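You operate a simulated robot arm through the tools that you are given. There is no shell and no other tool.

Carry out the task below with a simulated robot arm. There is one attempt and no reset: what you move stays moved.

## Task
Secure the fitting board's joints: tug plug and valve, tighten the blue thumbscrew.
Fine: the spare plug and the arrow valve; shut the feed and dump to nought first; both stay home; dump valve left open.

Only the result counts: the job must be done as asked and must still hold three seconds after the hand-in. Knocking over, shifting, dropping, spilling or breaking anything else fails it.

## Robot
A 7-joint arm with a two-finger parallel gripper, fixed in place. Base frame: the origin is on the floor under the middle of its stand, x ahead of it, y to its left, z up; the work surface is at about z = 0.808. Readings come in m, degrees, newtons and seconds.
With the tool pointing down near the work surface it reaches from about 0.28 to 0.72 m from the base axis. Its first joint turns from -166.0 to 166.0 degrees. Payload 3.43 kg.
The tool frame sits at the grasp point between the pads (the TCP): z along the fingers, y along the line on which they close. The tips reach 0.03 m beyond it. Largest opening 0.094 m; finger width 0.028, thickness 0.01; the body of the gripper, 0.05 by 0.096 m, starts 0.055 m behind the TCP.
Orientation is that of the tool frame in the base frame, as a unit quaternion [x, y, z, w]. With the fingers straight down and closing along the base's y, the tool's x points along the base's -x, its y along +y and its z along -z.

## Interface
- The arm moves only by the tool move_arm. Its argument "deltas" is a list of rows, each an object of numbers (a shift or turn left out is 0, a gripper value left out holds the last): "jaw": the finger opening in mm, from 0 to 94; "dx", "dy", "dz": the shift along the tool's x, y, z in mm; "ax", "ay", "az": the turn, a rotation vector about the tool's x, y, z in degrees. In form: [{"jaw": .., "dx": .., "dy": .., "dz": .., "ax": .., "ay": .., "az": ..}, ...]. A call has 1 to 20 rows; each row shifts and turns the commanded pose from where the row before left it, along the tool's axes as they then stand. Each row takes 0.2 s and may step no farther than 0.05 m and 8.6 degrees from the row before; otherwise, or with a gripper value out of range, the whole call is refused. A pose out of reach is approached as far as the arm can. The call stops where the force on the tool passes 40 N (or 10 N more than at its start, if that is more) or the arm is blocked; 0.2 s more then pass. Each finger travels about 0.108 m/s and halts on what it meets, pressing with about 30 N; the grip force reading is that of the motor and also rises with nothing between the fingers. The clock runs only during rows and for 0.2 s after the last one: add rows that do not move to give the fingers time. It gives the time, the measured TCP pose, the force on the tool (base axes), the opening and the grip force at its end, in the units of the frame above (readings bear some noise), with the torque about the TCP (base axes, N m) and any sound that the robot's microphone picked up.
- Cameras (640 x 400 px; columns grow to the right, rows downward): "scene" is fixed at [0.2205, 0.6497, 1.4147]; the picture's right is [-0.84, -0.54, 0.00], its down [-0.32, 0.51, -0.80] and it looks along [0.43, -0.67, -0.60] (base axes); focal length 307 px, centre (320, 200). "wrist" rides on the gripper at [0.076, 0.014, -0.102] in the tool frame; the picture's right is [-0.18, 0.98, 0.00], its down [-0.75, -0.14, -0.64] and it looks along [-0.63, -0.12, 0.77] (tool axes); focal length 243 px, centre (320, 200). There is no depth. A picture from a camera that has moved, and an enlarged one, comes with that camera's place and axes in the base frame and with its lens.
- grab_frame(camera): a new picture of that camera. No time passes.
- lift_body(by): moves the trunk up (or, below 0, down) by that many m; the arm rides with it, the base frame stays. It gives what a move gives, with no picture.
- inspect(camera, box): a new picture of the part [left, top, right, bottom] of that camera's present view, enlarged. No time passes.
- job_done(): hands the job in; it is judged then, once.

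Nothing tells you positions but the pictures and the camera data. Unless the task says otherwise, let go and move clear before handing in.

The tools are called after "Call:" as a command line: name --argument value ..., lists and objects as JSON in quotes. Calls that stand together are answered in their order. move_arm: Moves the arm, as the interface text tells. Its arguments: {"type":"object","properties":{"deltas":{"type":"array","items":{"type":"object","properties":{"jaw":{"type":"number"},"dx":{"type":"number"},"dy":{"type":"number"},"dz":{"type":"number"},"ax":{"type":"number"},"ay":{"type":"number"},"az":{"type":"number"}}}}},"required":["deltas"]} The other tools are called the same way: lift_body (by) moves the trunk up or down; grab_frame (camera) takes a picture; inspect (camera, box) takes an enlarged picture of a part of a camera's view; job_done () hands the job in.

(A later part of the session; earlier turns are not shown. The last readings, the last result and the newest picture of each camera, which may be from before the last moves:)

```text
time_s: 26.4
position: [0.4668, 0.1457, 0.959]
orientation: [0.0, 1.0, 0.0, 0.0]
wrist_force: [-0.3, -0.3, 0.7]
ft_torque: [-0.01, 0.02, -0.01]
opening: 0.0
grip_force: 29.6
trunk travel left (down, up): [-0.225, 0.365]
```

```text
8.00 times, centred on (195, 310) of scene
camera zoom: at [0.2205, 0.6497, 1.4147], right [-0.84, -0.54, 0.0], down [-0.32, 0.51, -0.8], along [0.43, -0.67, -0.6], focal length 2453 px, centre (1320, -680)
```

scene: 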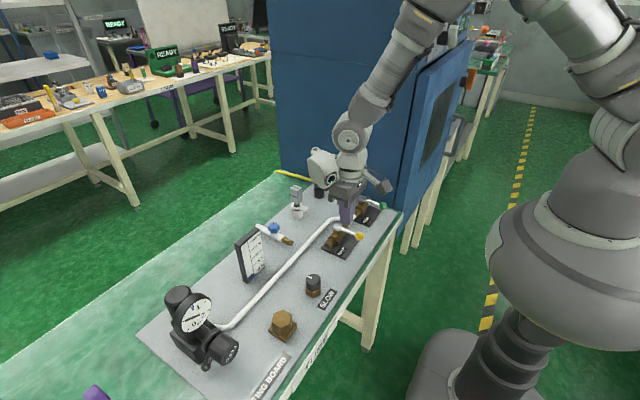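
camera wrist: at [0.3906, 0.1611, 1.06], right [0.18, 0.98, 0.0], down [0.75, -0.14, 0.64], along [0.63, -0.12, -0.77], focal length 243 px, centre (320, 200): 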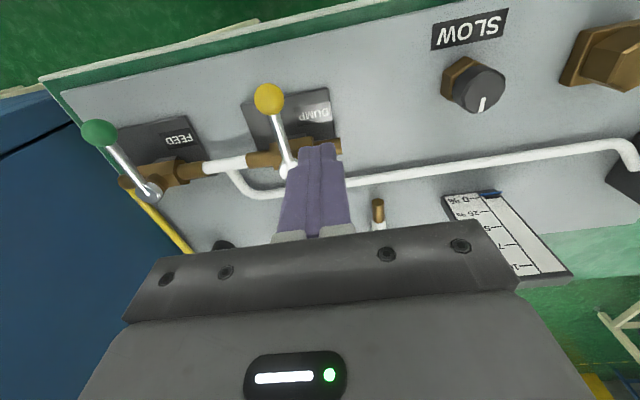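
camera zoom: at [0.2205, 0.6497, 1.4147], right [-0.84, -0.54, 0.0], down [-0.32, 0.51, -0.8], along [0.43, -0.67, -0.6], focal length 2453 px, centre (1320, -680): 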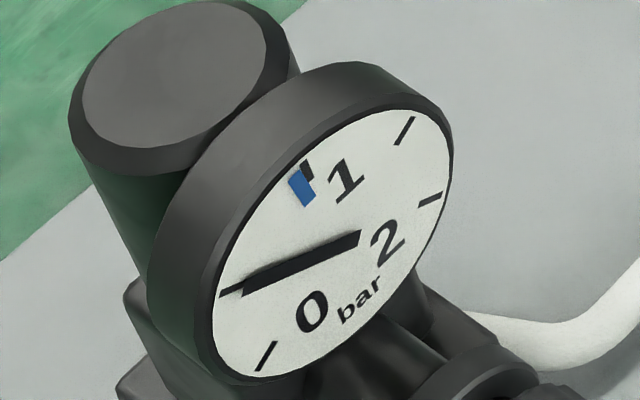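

With the feed shut, the needle has already fallen to about 0.5 bar, which confirms this is the right feed. Now I'll lower beside the dump lever and swing it slowly toward -y to open it.

Call:
move_arm --deltas '[{"dz": 35}, {"dz": 33}, {"dz": 0}, {"dy": -4}, {"dy": -4}, {"dy": -3}, {"dy": -2}, {"dy": -2}, {"dy": -2}, {"dy": -2}, {"dx": 0.5, "dy": -2}, {"dx": 0.5, "dy": -2}, {"dx": 0.5, "dy": -2}, {"dx": 0.4, "dy": -2}, {"dx": 0.2, "dy": -2}]'

Call:
grab_frame --camera "wrist"

Call:
inspect --camera "scene" --box '[310, 160, 410, 260]'

```text
time_s: 29.6
position: [0.4656, 0.1149, 0.8922]
orientation: [-0.001, 1.0, 0.0, 0.001]
wrist_force: [-0.8, 0.2, 0.2]
ft_torque: [-0.03, 0.03, 0.01]
opening: 0.0
grip_force: 30.2
trunk travel left (down, up): [-0.225, 0.365]
```

```text
taken
camera wrist: at [0.3886, 0.1294, 0.9934], right [0.18, 0.98, 0.0], down [0.75, -0.14, 0.64], along [0.63, -0.12, -0.77], focal length 243 px, centre (320, 200)
```

wrist: 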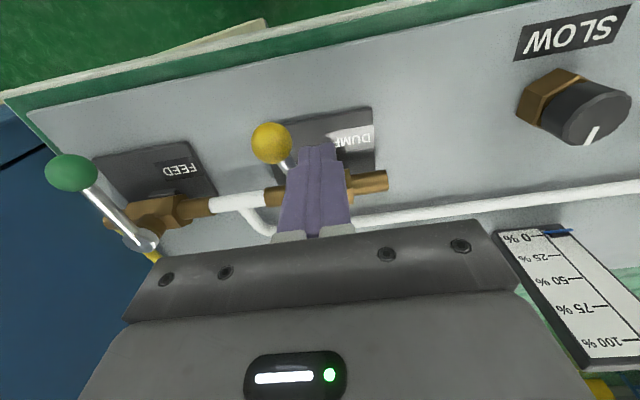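

```text
4.00 times, centred on (360, 210) of scene
camera zoom: at [0.2205, 0.6497, 1.4147], right [-0.84, -0.54, 0.0], down [-0.32, 0.51, -0.8], along [0.43, -0.67, -0.6], focal length 1227 px, centre (160, 160)
```

zoom: 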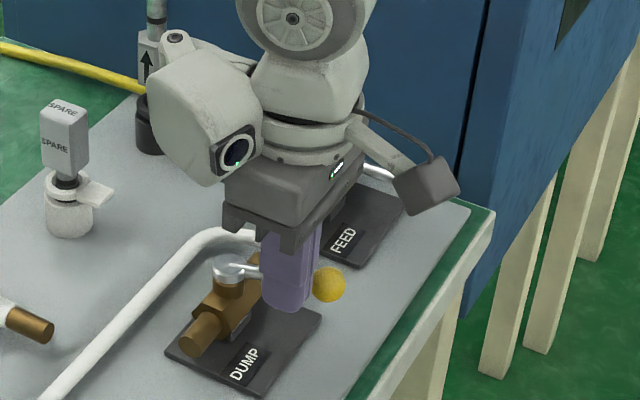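

The dump lever is swinging toward -y freely. I'll continue along its arc.

Call:
move_arm --deltas '[{"dx": 0.8, "dy": -2.2}, {"dx": 0.8, "dy": -2.2}, {"dx": 0.8, "dy": -2.2}, {"dx": -0.25, "dy": -1.83}, {"dx": -0.25, "dy": -1.83}, {"dx": -0.25, "dy": -1.83}, {"dx": -0.25, "dy": -1.83}, {"dx": -0.25, "dy": -1.83}, {"dx": -0.25, "dy": -1.83}, {"dx": -0.87, "dy": -1.87}, {"dx": -0.87, "dy": -1.87}, {"dx": -0.87, "dy": -1.87}, {"dx": -0.87, "dy": -1.87}, {"dx": -0.87, "dy": -1.87}, {"dx": -0.87, "dy": -1.87}, {"dx": -1.76, "dy": -1.96}, {"dx": -1.76, "dy": -1.96}, {"dx": -1.76, "dy": -1.96}, {"dx": -1.76, "dy": -1.96}, {"dx": -1.76, "dy": -1.96}]'

Call:
grab_frame --camera "wrist"

Call:
inspect --camera "scene" --box '[165, 285, 225, 335]'

```text
time_s: 33.8
position: [0.4786, 0.0761, 0.8894]
orientation: [-0.001, 1.0, 0.0, 0.001]
wrist_force: [0.3, 0.1, -0.1]
ft_torque: [0.03, -0.02, 0.0]
opening: 0.0
grip_force: 30.2
trunk travel left (down, up): [-0.225, 0.365]
```

```text
taken
camera wrist: at [0.402, 0.0909, 0.9927], right [0.18, 0.98, 0.0], down [0.75, -0.14, 0.64], along [0.63, -0.12, -0.77], focal length 243 px, centre (320, 200)
```

wrist: 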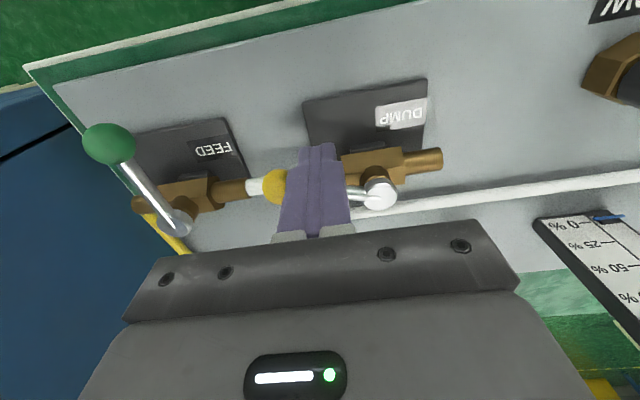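

```text
8.00 times, centred on (195, 310) of scene
camera zoom: at [0.2205, 0.6497, 1.4147], right [-0.84, -0.54, 0.0], down [-0.32, 0.51, -0.8], along [0.43, -0.67, -0.6], focal length 2453 px, centre (1320, -680)
```

zoom: 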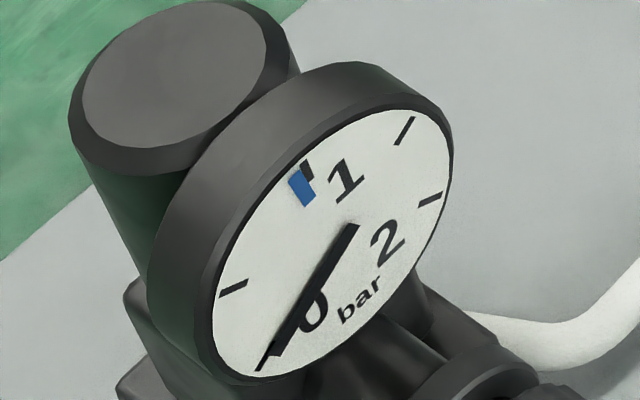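

The gauge is dropping onto zero. I'll finish opening the dump lever to its stop.

Call:
move_arm --deltas '[{"dx": -1.76, "dy": -1}, {"dx": -1.76, "dy": -1}, {"dx": -1.76, "dy": -1}, {"dx": -1.76, "dy": -1}, {"dx": -1.76, "dy": -1}, {"dx": -1.76, "dy": -0.8}, {"dx": -1, "dy": -0.3}, {"dx": -1, "dy": 0}, {"dx": -1, "dy": 0}]'

Call:
grab_frame --camera "wrist"

Call:
inspect --camera "scene" --box '[310, 160, 410, 260]'

```text
time_s: 35.8
position: [0.4912, 0.0696, 0.8912]
orientation: [-0.001, 1.0, -0.001, 0.0]
wrist_force: [-4.2, 1.0, 0.4]
ft_torque: [-0.01, 0.09, 0.03]
opening: 0.0
grip_force: 29.6
trunk travel left (down, up): [-0.225, 0.365]
```

```text
taken
camera wrist: at [0.4146, 0.0849, 0.9932], right [0.18, 0.98, 0.0], down [0.75, -0.14, 0.64], along [0.63, -0.12, -0.77], focal length 243 px, centre (320, 200)
```

wrist: 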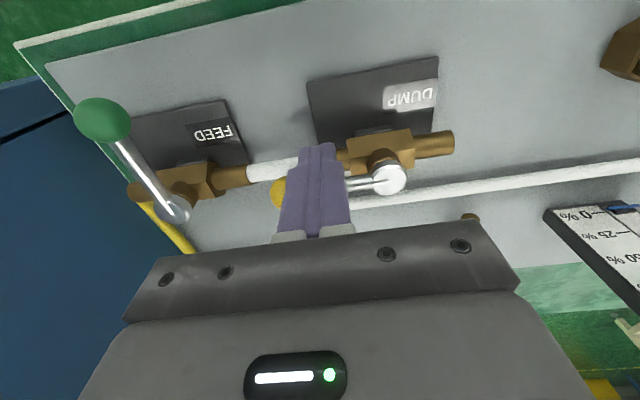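

```text
4.00 times, centred on (360, 210) of scene
camera zoom: at [0.2205, 0.6497, 1.4147], right [-0.84, -0.54, 0.0], down [-0.32, 0.51, -0.8], along [0.43, -0.67, -0.6], focal length 1227 px, centre (160, 160)
```

zoom: 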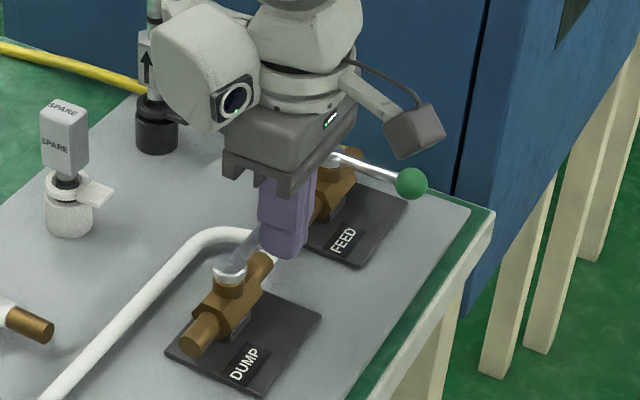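

The lever is lightly against its stop. I'll give it one more small push to confirm, then back off and lift.

Call:
move_arm --deltas '[{"dx": -1}, {"dx": -1}]'

Call:
move_arm --deltas '[{"dx": 5}, {"dx": 12}, {"dz": -30}, {"dz": -40}, {"dz": -40}, {"dz": -40}, {"dz": 0}]'

Call:
grab_frame --camera "wrist"

Call:
inspect --camera "scene" --box '[165, 285, 225, 335]'

Call:
inspect --camera "scene" --box '[310, 160, 410, 260]'

```text
time_s: 36.4
position: [0.4925, 0.0692, 0.8913]
orientation: [-0.001, 1.0, -0.001, -0.001]
wrist_force: [-15.4, -1.6, -1.6]
ft_torque: [0.03, 0.41, -0.02]
opening: 0.0
grip_force: 30.0
trunk travel left (down, up): [-0.225, 0.365]
```

```text
time_s: 38.0
position: [0.4752, 0.0708, 1.0412]
orientation: [-0.001, 1.0, -0.001, 0.0]
wrist_force: [0.8, 0.7, -0.4]
ft_torque: [-0.02, 0.01, -0.02]
opening: 0.0
grip_force: 30.6
trunk travel left (down, up): [-0.225, 0.365]
```

```text
taken
camera wrist: at [0.3989, 0.085, 1.1432], right [0.18, 0.98, 0.0], down [0.75, -0.14, 0.64], along [0.63, -0.12, -0.77], focal length 243 px, centre (320, 200)
```

wrist: 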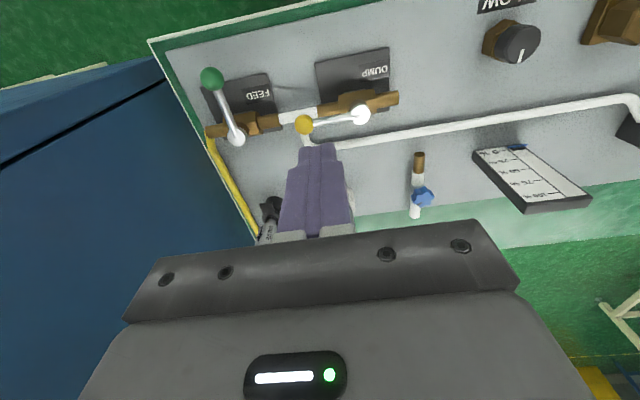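

```text
8.00 times, centred on (195, 310) of scene
camera zoom: at [0.2205, 0.6497, 1.4147], right [-0.84, -0.54, 0.0], down [-0.32, 0.51, -0.8], along [0.43, -0.67, -0.6], focal length 2453 px, centre (1320, -680)
```

zoom: 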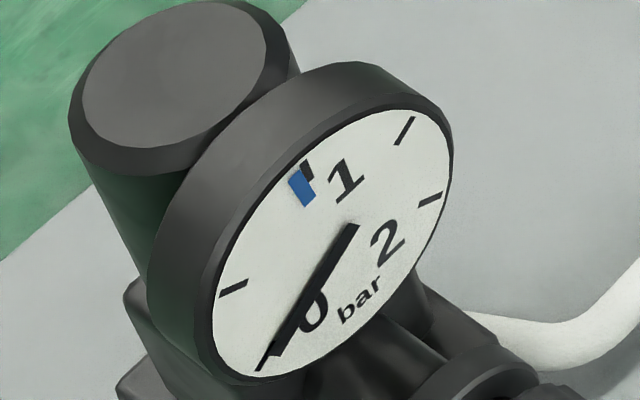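

```text
4.00 times, centred on (360, 210) of scene
camera zoom: at [0.2205, 0.6497, 1.4147], right [-0.84, -0.54, 0.0], down [-0.32, 0.51, -0.8], along [0.43, -0.67, -0.6], focal length 1227 px, centre (160, 160)
```

zoom: 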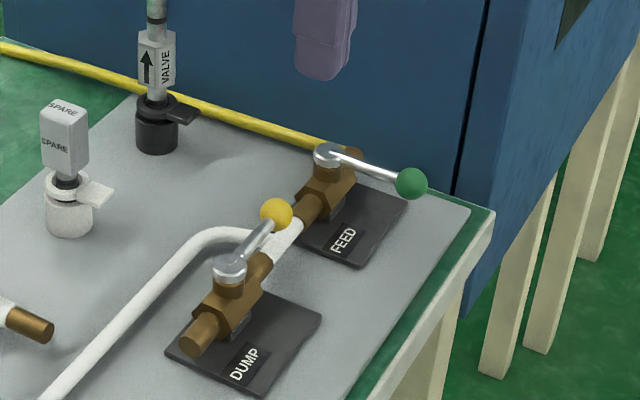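

The gauge is at zero, the feed lever is crosswise (shut) and the dump lever is in line (open). Next is the spare plug: I'll open the jaws and approach from above to pin down its position.

Call:
move_arm --deltas '[{"jaw": 70, "dx": -40, "dy": 1.5}, {"dx": -40, "dy": 1.5}, {"dx": -40, "dy": 1}, {"dz": 0}]'

Call:
grab_frame --camera "wrist"

Call:
inspect --camera "scene" --box '[260, 120, 360, 230]'

```text
time_s: 39.0
position: [0.5958, 0.0732, 1.0425]
orientation: [-0.001, 1.0, -0.001, 0.0]
wrist_force: [-0.1, -0.2, -0.6]
ft_torque: [-0.01, -0.01, -0.02]
opening: 0.0701
grip_force: 0.0
trunk travel left (down, up): [-0.225, 0.365]
```

```text
taken
camera wrist: at [0.5198, 0.088, 1.1443], right [0.18, 0.98, 0.0], down [0.75, -0.14, 0.64], along [0.63, -0.12, -0.77], focal length 243 px, centre (320, 200)
```

wrist: 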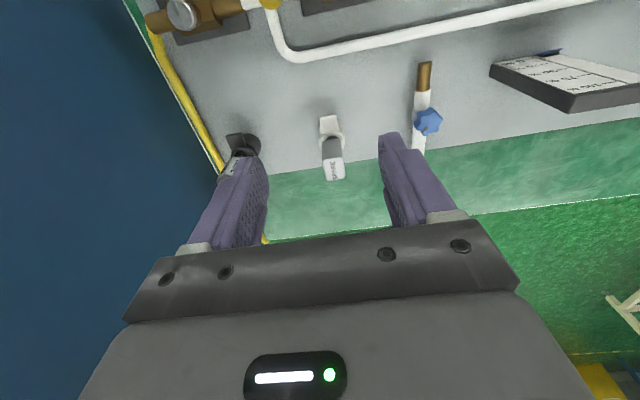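

```text
3.64 times, centred on (310, 175) of scene
camera zoom: at [0.2205, 0.6497, 1.4147], right [-0.84, -0.54, 0.0], down [-0.32, 0.51, -0.8], along [0.43, -0.67, -0.6], focal length 1115 px, centre (356, 291)
```

zoom: 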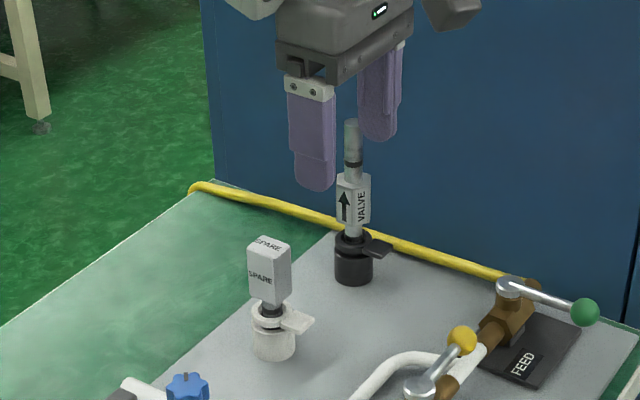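

Call:
inspect --camera "wrist" --box '[290, 100, 370, 190]'

Call:
inspect --camera "wrist" --box '[390, 50, 460, 150]'

Call:
inspect --camera "scene" --box '[280, 180, 310, 225]'

```text
4.44 times, centred on (330, 145) of wrist
camera zoom: at [0.5198, 0.088, 1.1443], right [0.18, 0.98, 0.0], down [0.75, -0.14, 0.64], along [0.63, -0.12, -0.77], focal length 1078 px, centre (276, 444)
```

zoom: 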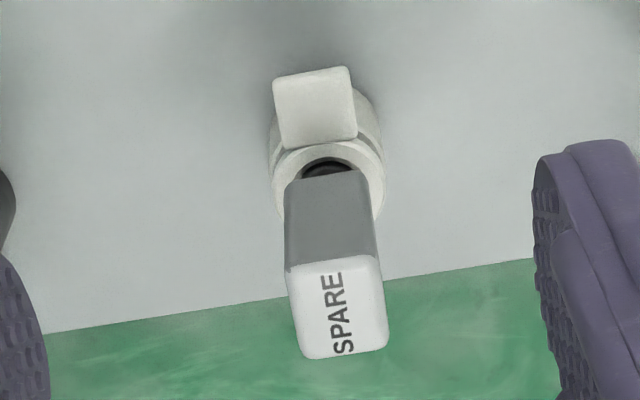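

```text
4.00 times, centred on (425, 100) of wrist
camera zoom: at [0.5198, 0.088, 1.1443], right [0.18, 0.98, 0.0], down [0.75, -0.14, 0.64], along [0.63, -0.12, -0.77], focal length 970 px, centre (-100, 600)
```

zoom: 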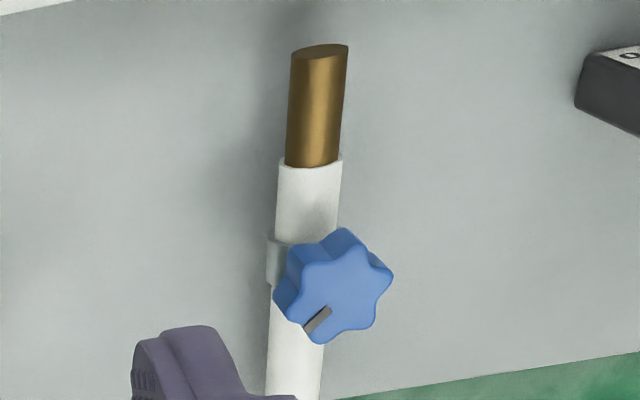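

```text
8.89 times, centred on (295, 202) of scene
camera zoom: at [0.2205, 0.6497, 1.4147], right [-0.84, -0.54, 0.0], down [-0.32, 0.51, -0.8], along [0.43, -0.67, -0.6], focal length 2726 px, centre (542, 178)
```

zoom: 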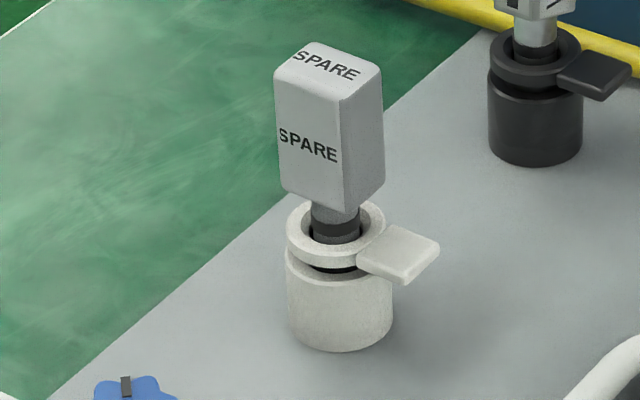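

I refine the spare plug to x=0.669, y=0.0765, with its body from z≈0.865 to 0.913. I'll go above it and descend until the tips are around the body but above the release ring.

Call:
move_arm --deltas '[{"dx": -37, "dy": 1.7, "jaw": 60}, {"dx": -36, "dy": 1.7}, {"dz": 40}, {"dz": 40}, {"dz": 30}, {"dz": 20}, {"dz": 10}, {"dz": 0}]'

Call:
grab_frame --camera "wrist"

Call:
inspect --camera "scene" --box '[260, 140, 360, 230]'

```text
time_s: 40.8
position: [0.6704, 0.0786, 0.9019]
orientation: [0.0, 1.0, -0.001, 0.001]
wrist_force: [0.2, -0.2, 0.1]
ft_torque: [0.0, 0.0, -0.01]
opening: 0.0602
grip_force: 0.0
trunk travel left (down, up): [-0.225, 0.365]
```

```text
taken
camera wrist: at [0.5939, 0.0921, 1.0032], right [0.18, 0.98, 0.0], down [0.75, -0.14, 0.64], along [0.63, -0.12, -0.77], focal length 243 px, centre (320, 200)
```

wrist: 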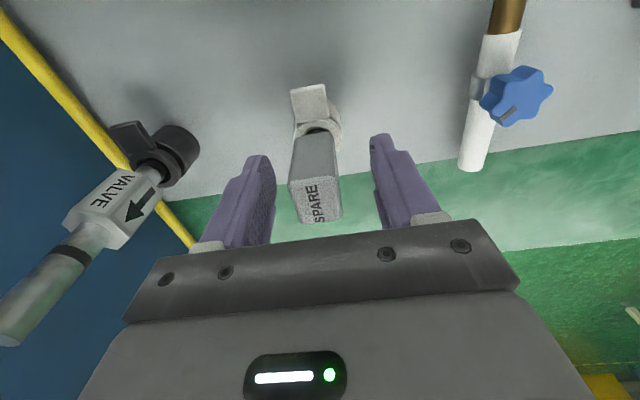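

```text
4.44 times, centred on (310, 185) of scene
camera zoom: at [0.2205, 0.6497, 1.4147], right [-0.84, -0.54, 0.0], down [-0.32, 0.51, -0.8], along [0.43, -0.67, -0.6], focal length 1363 px, centre (364, 267)
```

zoom: 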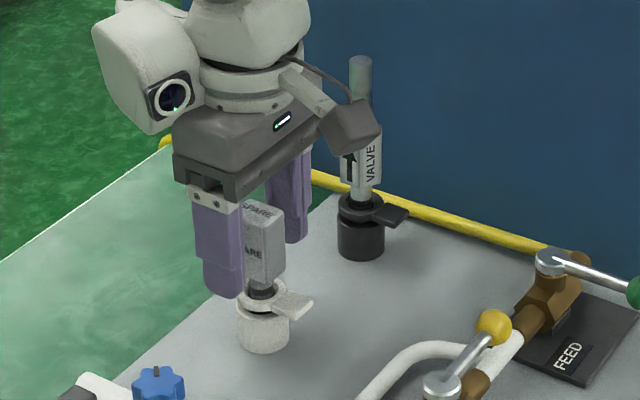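

The plug is between the fingers, about 2 mm toward -y of centre. I'll centre on it and then close gradually.

Call:
move_arm --deltas '[{"dy": -2}, {"jaw": 40}, {"jaw": 32}, {"jaw": 28}, {"jaw": 26}, {"jaw": 24}, {"jaw": 22}, {"jaw": 20}, {"jaw": 15}, {"jaw": 10}]'

Call:
grab_frame --camera "wrist"

Call:
inspect --camera "scene" --box '[260, 140, 360, 230]'

```text
time_s: 43.0
position: [0.6696, 0.0758, 0.9019]
orientation: [0.0, 1.0, -0.001, 0.0]
wrist_force: [0.0, -0.5, -0.2]
ft_torque: [0.04, 0.01, 0.0]
opening: 0.0275
grip_force: 29.8
trunk travel left (down, up): [-0.225, 0.365]
```

```text
taken
camera wrist: at [0.5934, 0.0905, 1.0033], right [0.18, 0.98, 0.0], down [0.75, -0.14, 0.64], along [0.63, -0.12, -0.77], focal length 243 px, centre (320, 200)
```

wrist: 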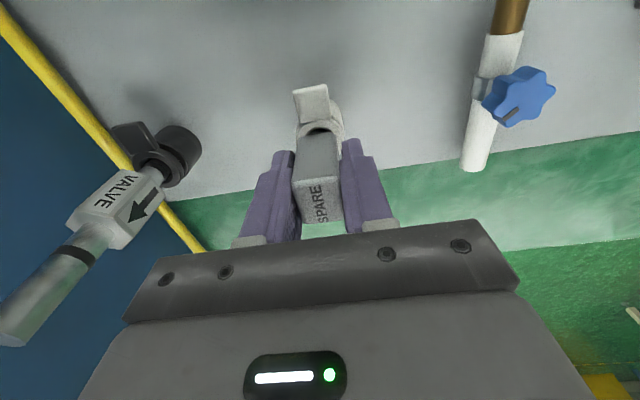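

```text
4.44 times, centred on (310, 185) of scene
camera zoom: at [0.2205, 0.6497, 1.4147], right [-0.84, -0.54, 0.0], down [-0.32, 0.51, -0.8], along [0.43, -0.67, -0.6], focal length 1363 px, centre (364, 267)
```

zoom: 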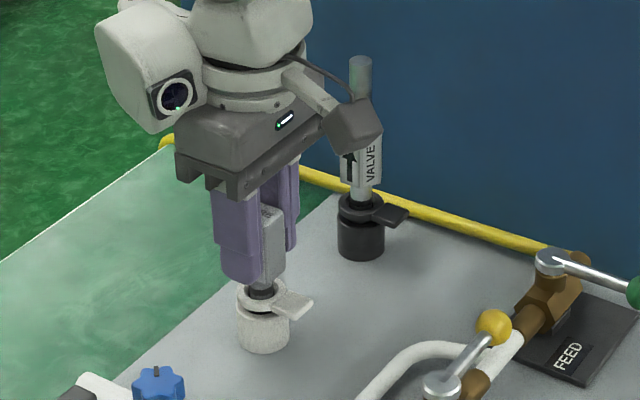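

Gripped at 27.5 mm with no side load. Now I'll pull straight up in half-millimetre steps and watch the force.

Call:
move_arm --deltas '[{"dz": -0.5}, {"dz": -0.5}, {"dz": -0.5}, {"dz": -0.5}]'

Call:
inspect --camera "scene" --box '[280, 180, 310, 225]'

```text
time_s: 44.0
position: [0.6701, 0.0756, 0.9012]
orientation: [-0.001, 1.0, -0.001, -0.001]
wrist_force: [2.1, -1.6, -17.6]
ft_torque: [0.02, -0.43, -0.01]
opening: 0.0274
grip_force: 29.8
trunk travel left (down, up): [-0.225, 0.365]
```

```text
8.89 times, centred on (295, 202) of scene
camera zoom: at [0.2205, 0.6497, 1.4147], right [-0.84, -0.54, 0.0], down [-0.32, 0.51, -0.8], along [0.43, -0.67, -0.6], focal length 2726 px, centre (542, 178)
```

zoom: 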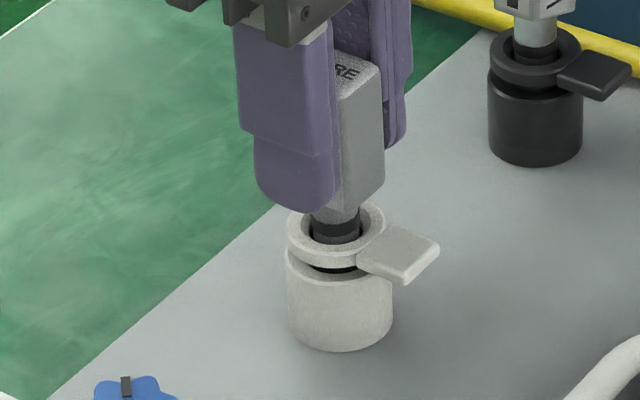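

The plug is holding at about 18 N with no movement. I'll take the pull a bit further, to about 25 N, and hold it there.

Call:
move_arm --deltas '[{"dz": -0.5}, {"dz": -0.4}, {"dz": 0}, {"dz": 0}, {"dz": 0}]'

Call:
inspect --camera "scene" --box '[280, 180, 310, 225]'

Call:
inspect --camera "scene" --box '[225, 215, 275, 285]'

```text
time_s: 45.2
position: [0.6698, 0.0769, 0.9036]
orientation: [-0.001, 1.0, -0.001, -0.001]
wrist_force: [-4.2, -3.4, -27.2]
ft_torque: [0.03, 0.15, -0.06]
opening: 0.0275
grip_force: 29.8
trunk travel left (down, up): [-0.225, 0.365]
```

```text
8.89 times, centred on (295, 202) of scene
camera zoom: at [0.2205, 0.6497, 1.4147], right [-0.84, -0.54, 0.0], down [-0.32, 0.51, -0.8], along [0.43, -0.67, -0.6], focal length 2726 px, centre (542, 178)
```

zoom: 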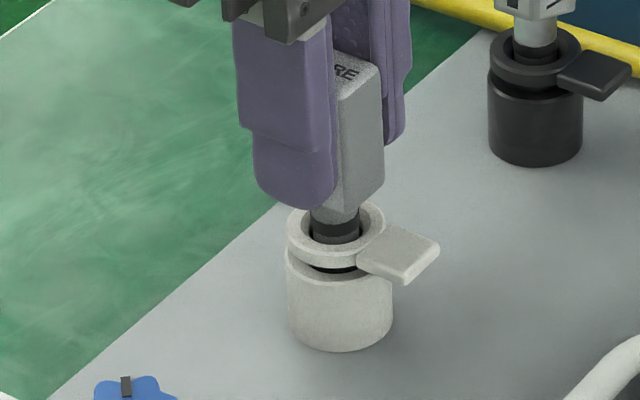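

```text
5.71 times, centred on (250, 250) of scene
camera zoom: at [0.2205, 0.6497, 1.4147], right [-0.84, -0.54, 0.0], down [-0.32, 0.51, -0.8], along [0.43, -0.67, -0.6], focal length 1752 px, centre (720, -86)
```

zoom: 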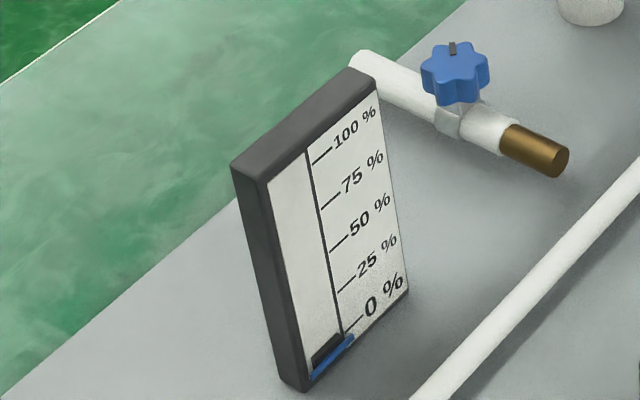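

The plug held at 27 N without moving. I'll release the pull, check the load is zero, and then open the fingers.

Call:
move_arm --deltas '[{"dz": 1}, {"dz": 1}, {"dz": 0.9}, {"dz": 0}]'

```text
time_s: 46.2
position: [0.67, 0.0752, 0.9041]
orientation: [-0.001, 1.0, 0.0, 0.003]
wrist_force: [-5.4, -3.6, 3.6]
ft_torque: [0.02, 0.61, 0.0]
opening: 0.0274
grip_force: 30.1
trunk travel left (down, up): [-0.225, 0.365]
```

Call:
inspect --camera "scene" --box '[280, 180, 310, 225]'

Call:
inspect --camera "wrist" --box '[270, 70, 370, 240]'

```text
8.89 times, centred on (295, 202) of scene
camera zoom: at [0.2205, 0.6497, 1.4147], right [-0.84, -0.54, 0.0], down [-0.32, 0.51, -0.8], along [0.43, -0.67, -0.6], focal length 2726 px, centre (542, 178)
```

zoom: 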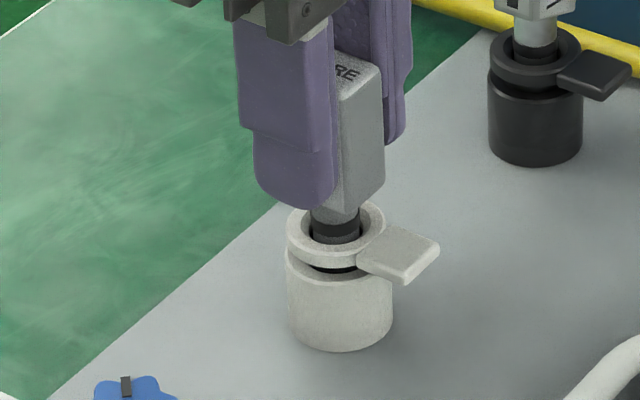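

```text
2.35 times, centred on (320, 155) of wrist
camera zoom: at [0.593, 0.0906, 1.0048], right [0.18, 0.98, 0.0], down [0.75, -0.14, 0.65], along [0.63, -0.12, -0.76], focal length 571 px, centre (320, 306)
```

zoom: 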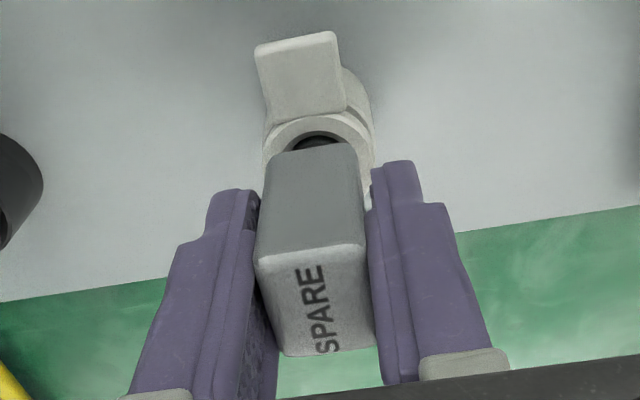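

It looks seated as before. I'll open the fingers evenly, lift clear, and compare the plug with its earlier picture.

Call:
move_arm --deltas '[{"jaw": 30}, {"jaw": 45}, {"jaw": 60}, {"dz": 0}, {"dz": -30}, {"dz": -40}, {"dz": -40}, {"dz": -30}, {"dz": 0}]'

Call:
inspect --camera "scene" --box '[280, 180, 310, 225]'

Call:
grab_frame --camera "wrist"

```text
time_s: 48.2
position: [0.6696, 0.0761, 1.0406]
orientation: [-0.001, 1.0, -0.001, 0.001]
wrist_force: [0.0, 0.2, 0.7]
ft_torque: [-0.01, -0.04, 0.02]
opening: 0.06
grip_force: 0.0
trunk travel left (down, up): [-0.225, 0.365]
```

```text
8.89 times, centred on (295, 202) of scene
camera zoom: at [0.2205, 0.6497, 1.4147], right [-0.84, -0.54, 0.0], down [-0.32, 0.51, -0.8], along [0.43, -0.67, -0.6], focal length 2726 px, centre (542, 178)
```

zoom: 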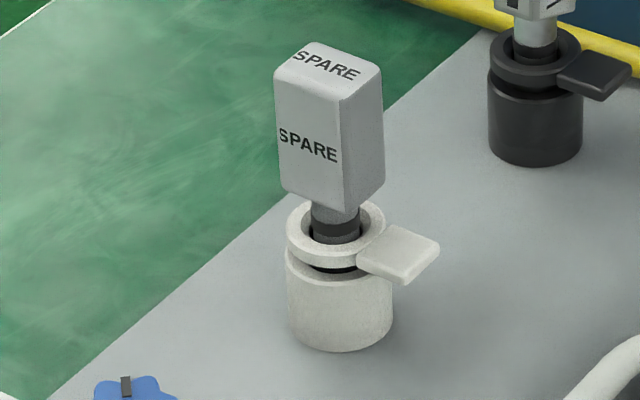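

```text
taken
camera wrist: at [0.5927, 0.0916, 1.1439], right [0.18, 0.98, 0.0], down [0.75, -0.14, 0.64], along [0.63, -0.12, -0.77], focal length 243 px, centre (320, 200)
```

wrist: 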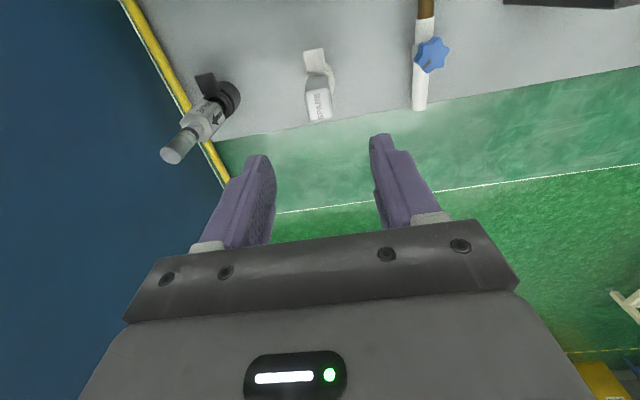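

The plug sits exactly as before, so it's home. Next is the arrow valve: I'll move to just short of it and look closely at its body flats before gripping.

Call:
move_arm --deltas '[{"dx": 35, "dz": -10}, {"dx": 35}, {"dy": -43}, {"dy": -43}, {"dy": -42}, {"dz": 0}]'

Call:
grab_frame --camera "wrist"

Call:
inspect --camera "wrist" --box '[270, 90, 370, 200]'

Call:
inspect --camera "scene" --box '[305, 150, 340, 205]'

```text
time_s: 49.6
position: [0.6006, -0.0521, 1.0517]
orientation: [-0.001, 1.0, 0.0, 0.001]
wrist_force: [0.3, 0.6, -0.1]
ft_torque: [0.03, -0.01, -0.02]
opening: 0.06
grip_force: 0.0
trunk travel left (down, up): [-0.225, 0.365]
```

```text
taken
camera wrist: at [0.5235, -0.0368, 1.1534], right [0.18, 0.98, 0.0], down [0.75, -0.14, 0.64], along [0.63, -0.12, -0.77], focal length 243 px, centre (320, 200)
```

wrist: 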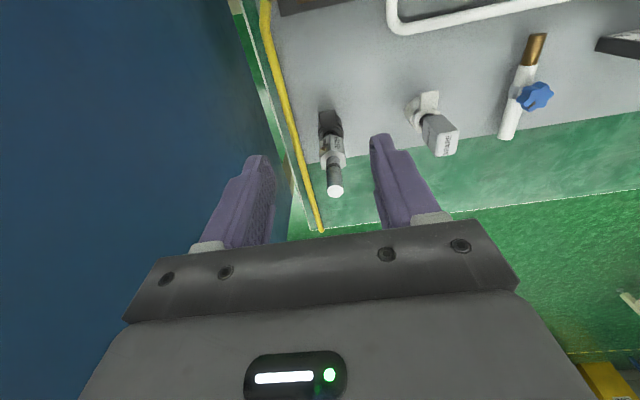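

```text
3.64 times, centred on (320, 145) of wrist
camera zoom: at [0.5235, -0.0368, 1.1534], right [0.18, 0.98, 0.0], down [0.75, -0.14, 0.64], along [0.63, -0.12, -0.77], focal length 882 px, centre (320, 400)
```

zoom: 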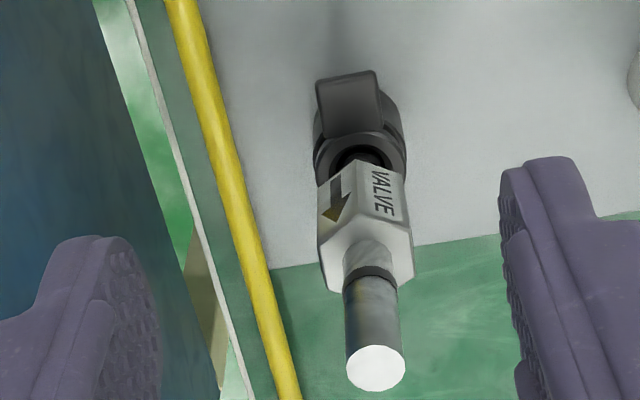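

```text
7.27 times, centred on (322, 178) of scene
camera zoom: at [0.2205, 0.6497, 1.4147], right [-0.84, -0.54, 0.0], down [-0.32, 0.51, -0.8], along [0.43, -0.67, -0.6], focal length 2230 px, centre (302, 364)
```

zoom: 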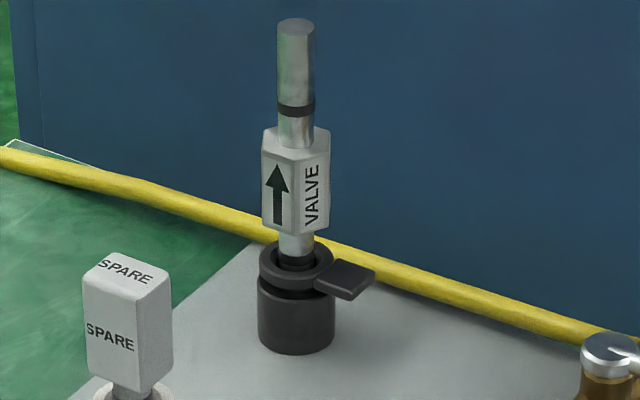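

The hex body has flats facing ±y, which suits the grip. It sits at x≈0.672, y≈-0.051, with the hex from z 0.862 to 0.907 and the stem top at 0.962. I'll descend to TCP z≈0.915 so the palm clears the stem top.

Call:
move_arm --deltas '[{"dx": -36, "dy": 0.6}, {"dx": -35.4, "dy": 0.5}, {"dz": 0}, {"dz": 40}, {"dz": 40}, {"dz": 30}, {"dz": 15}, {"dz": 8}, {"dz": 3}, {"dz": 0}]'

Call:
grab_frame --camera "wrist"

Call:
inspect --camera "scene" --box '[280, 130, 360, 210]'

```text
time_s: 51.8
position: [0.6713, -0.0515, 0.9167]
orientation: [-0.001, 1.0, -0.001, 0.001]
wrist_force: [1.1, -0.3, -0.3]
ft_torque: [0.01, -0.01, 0.02]
opening: 0.0601
grip_force: 0.1
trunk travel left (down, up): [-0.225, 0.365]
```

```text
taken
camera wrist: at [0.5944, -0.0366, 1.0177], right [0.18, 0.98, 0.0], down [0.75, -0.14, 0.64], along [0.63, -0.12, -0.77], focal length 243 px, centre (320, 200)
```

wrist: 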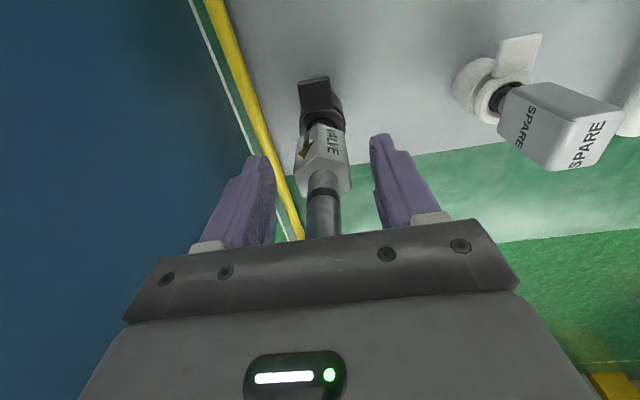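

```text
5.00 times, centred on (320, 170) of scene
camera zoom: at [0.2205, 0.6497, 1.4147], right [-0.84, -0.54, 0.0], down [-0.32, 0.51, -0.8], along [0.43, -0.67, -0.6], focal length 1533 px, centre (320, 350)
```

zoom: 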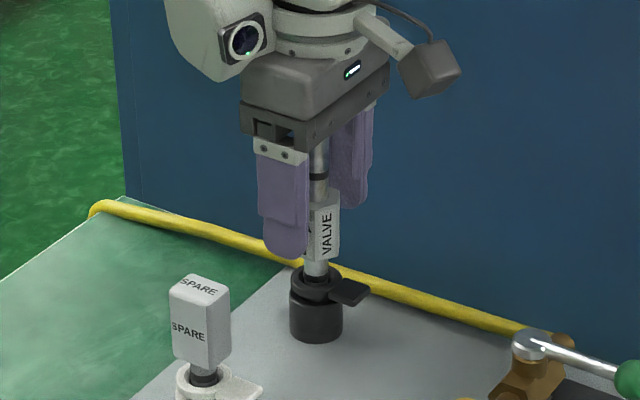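

The valve is centred between the fingers and the palm is clear of the stem. I'll close gradually on the hex flats.

Call:
move_arm --deltas '[{"dz": 2}, {"jaw": 44}, {"jaw": 36}, {"jaw": 32}, {"jaw": 30}, {"jaw": 28}, {"jaw": 26}, {"jaw": 24}, {"jaw": 20}, {"jaw": 12}, {"dz": 0}]'

Call:
grab_frame --camera "wrist"

Call:
inspect --camera "scene" --box '[280, 130, 360, 210]'

```text
time_s: 54.2
position: [0.6698, -0.0504, 0.9154]
orientation: [0.0, 1.0, -0.001, 0.0]
wrist_force: [-7.3, 8.2, -0.6]
ft_torque: [0.27, 0.26, -0.04]
opening: 0.0274
grip_force: 30.2
trunk travel left (down, up): [-0.225, 0.365]
```

```text
taken
camera wrist: at [0.594, -0.0349, 1.0155], right [0.18, 0.98, 0.0], down [0.75, -0.14, 0.64], along [0.63, -0.12, -0.77], focal length 243 px, centre (320, 200)
```

wrist: 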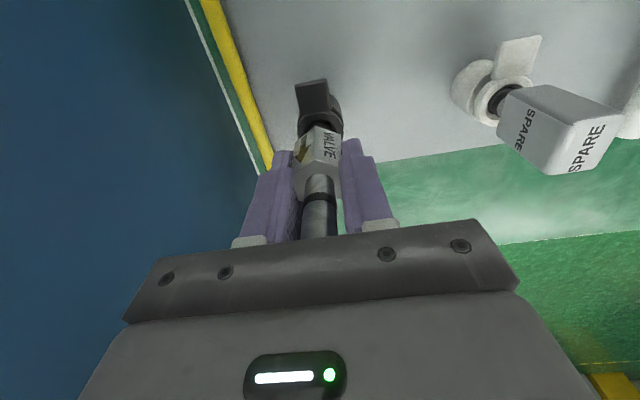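

```text
5.00 times, centred on (320, 170) of scene
camera zoom: at [0.2205, 0.6497, 1.4147], right [-0.84, -0.54, 0.0], down [-0.32, 0.51, -0.8], along [0.43, -0.67, -0.6], focal length 1533 px, centre (320, 350)
```

zoom: 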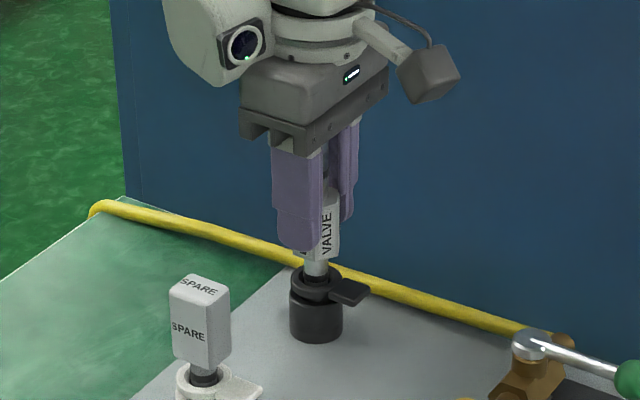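

The grip is good but with a small sideways load, about 1 mm off in x and y. I'll relieve that first and then pull up.

Call:
move_arm --deltas '[{"dy": 0.9, "dx": 0.8}, {"dz": 0}]'

```text
time_s: 54.8
position: [0.6703, -0.0493, 0.9143]
orientation: [-0.001, 1.0, -0.001, 0.001]
wrist_force: [-4.9, 5.3, -4.1]
ft_torque: [0.17, 0.15, 0.01]
opening: 0.0272
grip_force: 29.8
trunk travel left (down, up): [-0.225, 0.365]
```

Call:
move_arm --deltas '[{"dy": 1, "dx": 1}, {"dz": -0.5}, {"dz": -0.5}, {"dz": -0.5}]'

Call:
inspect --camera "scene" --box '[305, 150, 340, 205]'

```text
time_s: 55.8
position: [0.6714, -0.0507, 0.9137]
orientation: [-0.001, 1.0, 0.0, 0.0]
wrist_force: [3.0, 0.2, -10.8]
ft_torque: [-0.1, -0.69, -0.02]
opening: 0.0273
grip_force: 29.7
trunk travel left (down, up): [-0.225, 0.365]
```

```text
7.27 times, centred on (322, 178) of scene
camera zoom: at [0.2205, 0.6497, 1.4147], right [-0.84, -0.54, 0.0], down [-0.32, 0.51, -0.8], along [0.43, -0.67, -0.6], focal length 2230 px, centre (302, 364)
```

zoom: 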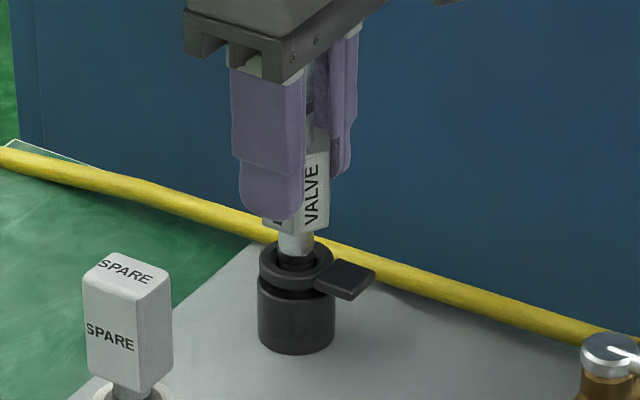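

The side load is gone and the valve is holding at about 11 N. I'll increase the pull to roughly 25 N and hold.

Call:
move_arm --deltas '[{"dz": -0.5}, {"dz": -0.5}, {"dz": -0.5}, {"dz": -0.3}]'

Call:
inspect --camera "scene" --box '[305, 150, 340, 205]'

```text
time_s: 56.8
position: [0.67, -0.0494, 0.9147]
orientation: [-0.001, 1.0, -0.001, -0.001]
wrist_force: [-4.7, 1.5, -26.3]
ft_torque: [0.13, 0.09, -0.04]
opening: 0.0268
grip_force: 30.1
trunk travel left (down, up): [-0.225, 0.365]
```

```text
7.27 times, centred on (322, 178) of scene
camera zoom: at [0.2205, 0.6497, 1.4147], right [-0.84, -0.54, 0.0], down [-0.32, 0.51, -0.8], along [0.43, -0.67, -0.6], focal length 2230 px, centre (302, 364)
```

zoom: 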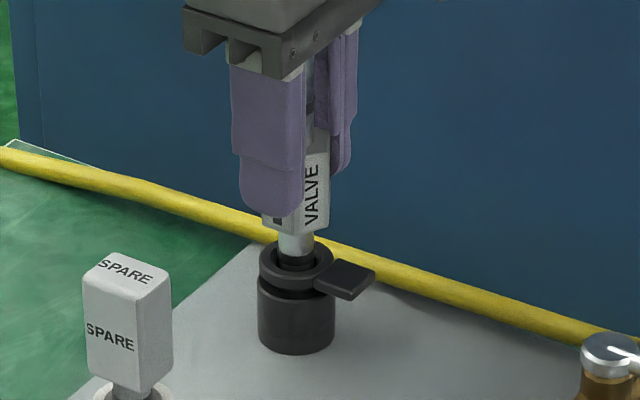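

26 N and the valve hasn't moved. I'll hold briefly, then ease off the pull.

Call:
move_arm --deltas '[{"dz": 0}, {"dz": 0}, {"dz": 0}]'

Call:
move_arm --deltas '[{"dz": 1}, {"dz": 1}, {"dz": 0.6}, {"dz": 0}]'

```text
time_s: 57.6
position: [0.6711, -0.0498, 0.9171]
orientation: [0.0, 1.0, -0.001, -0.001]
wrist_force: [-8.5, 2.3, -25.1]
ft_torque: [0.1, 0.3, -0.01]
opening: 0.027
grip_force: 30.0
trunk travel left (down, up): [-0.225, 0.365]
```

```text
time_s: 58.6
position: [0.6709, -0.049, 0.9168]
orientation: [-0.001, 1.0, -0.001, 0.001]
wrist_force: [-8.1, 0.5, -0.5]
ft_torque: [0.14, 0.77, 0.03]
opening: 0.0271
grip_force: 30.2
trunk travel left (down, up): [-0.225, 0.365]
```

The pull is off, with only a slight x load of about 8 N left. I'll trim that, then open evenly and lift straight up.

Call:
move_arm --deltas '[{"dx": 0.8}, {"jaw": 30}, {"jaw": 45}, {"jaw": 60}, {"dz": 0}, {"dz": -30}, {"dz": -40}, {"dz": -40}, {"dz": -30}, {"dz": 0}]'

Call:
inspect --camera "scene" --box '[305, 150, 340, 205]'

Call:
inspect --camera "scene" --box '[280, 180, 310, 225]'

Call:
grab_frame --camera "scene"

```text
time_s: 60.8
position: [0.6694, -0.0511, 1.0546]
orientation: [-0.001, 1.0, -0.001, 0.001]
wrist_force: [-0.4, -0.8, 0.4]
ft_torque: [0.04, -0.01, -0.02]
opening: 0.0601
grip_force: 0.0
trunk travel left (down, up): [-0.225, 0.365]
```

```text
7.27 times, centred on (322, 178) of scene
camera zoom: at [0.2205, 0.6497, 1.4147], right [-0.84, -0.54, 0.0], down [-0.32, 0.51, -0.8], along [0.43, -0.67, -0.6], focal length 2230 px, centre (302, 364)
```

zoom: 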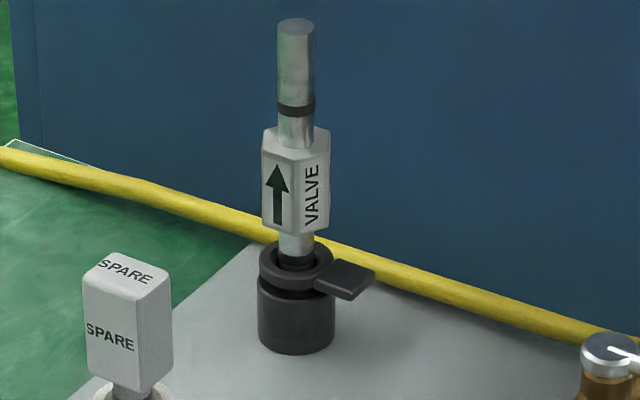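

```text
8.89 times, centred on (295, 202) of scene
camera zoom: at [0.2205, 0.6497, 1.4147], right [-0.84, -0.54, 0.0], down [-0.32, 0.51, -0.8], along [0.43, -0.67, -0.6], focal length 2726 px, centre (542, 178)
```

zoom: 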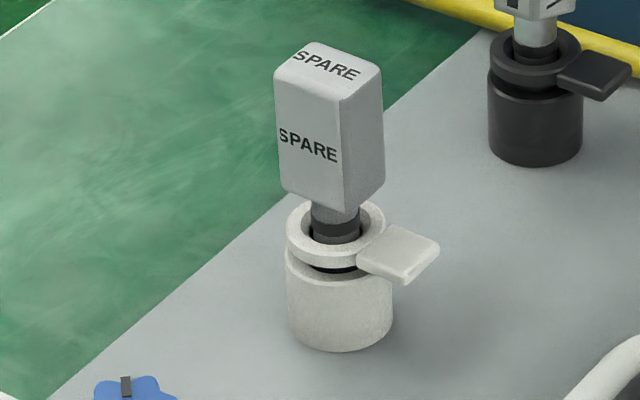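

```text
taken
```

scene: 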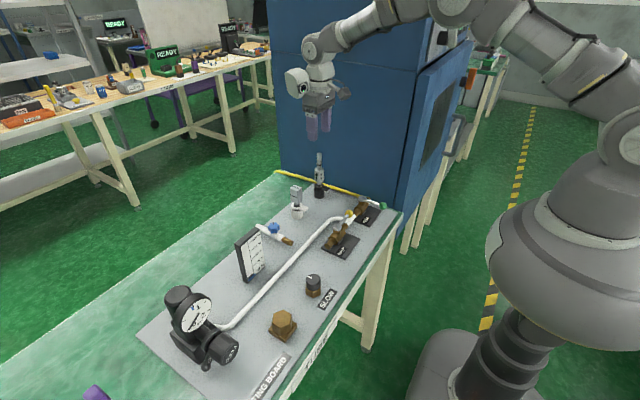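

Both fittings are home. Next is the blue thumbscrew at about (0.664, 0.19, 0.85). I'll move above and short of it to get a good look.

Call:
move_arm --deltas '[{"dx": 35}, {"dx": 35}, {"dy": 48}, {"dy": 48}, {"dy": 48}, {"dy": 48}, {"dy": 48}, {"dz": 30}, {"dz": 0}]'

Call:
grab_frame --camera "wrist"

Call:
inspect --camera "wrist" --box '[280, 70, 370, 190]'

Call:
inspect --camera "scene" --box '[250, 210, 300, 250]'

```text
time_s: 62.8
position: [0.5982, 0.1926, 1.0236]
orientation: [-0.001, 1.0, -0.001, 0.001]
wrist_force: [-0.9, -0.8, 0.1]
ft_torque: [0.01, 0.03, -0.02]
opening: 0.06
grip_force: 0.0
trunk travel left (down, up): [-0.225, 0.365]
```

```text
taken
camera wrist: at [0.5217, 0.2072, 1.1251], right [0.18, 0.98, 0.0], down [0.75, -0.14, 0.64], along [0.63, -0.12, -0.77], focal length 243 px, centre (320, 200)
```

wrist: 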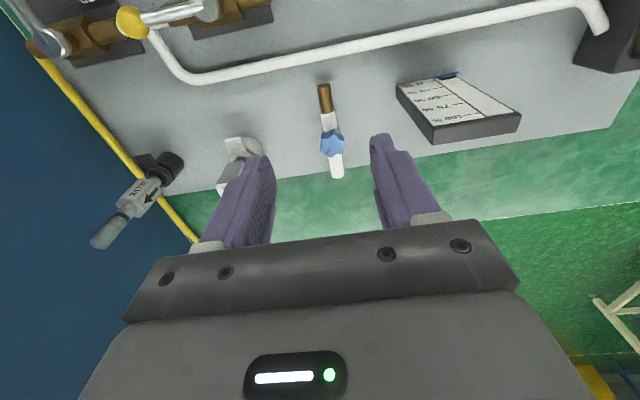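

```text
3.33 times, centred on (325, 130) of wrist
camera zoom: at [0.5217, 0.2072, 1.1251], right [0.18, 0.98, 0.0], down [0.75, -0.14, 0.64], along [0.63, -0.12, -0.77], focal length 809 px, centre (303, 433)
```

zoom: 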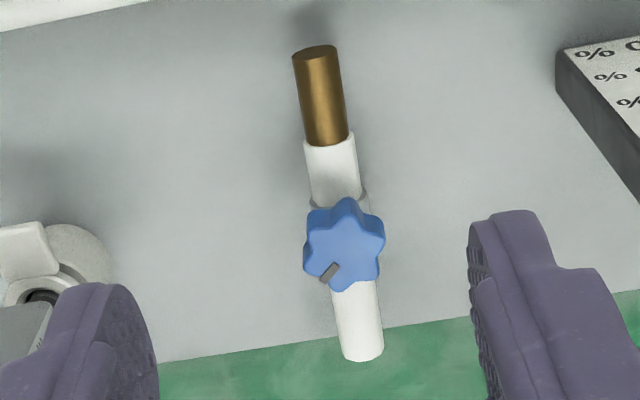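

```text
10.00 times, centred on (275, 230) of scene
camera zoom: at [0.2205, 0.6497, 1.4147], right [-0.84, -0.54, 0.0], down [-0.32, 0.51, -0.8], along [0.43, -0.67, -0.6], focal length 3066 px, centre (770, -100)
```

zoom: 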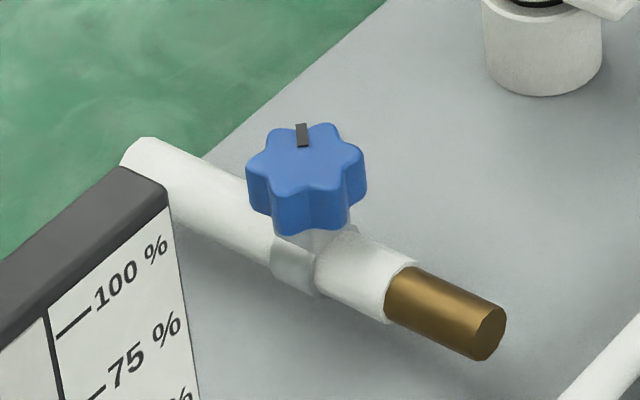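

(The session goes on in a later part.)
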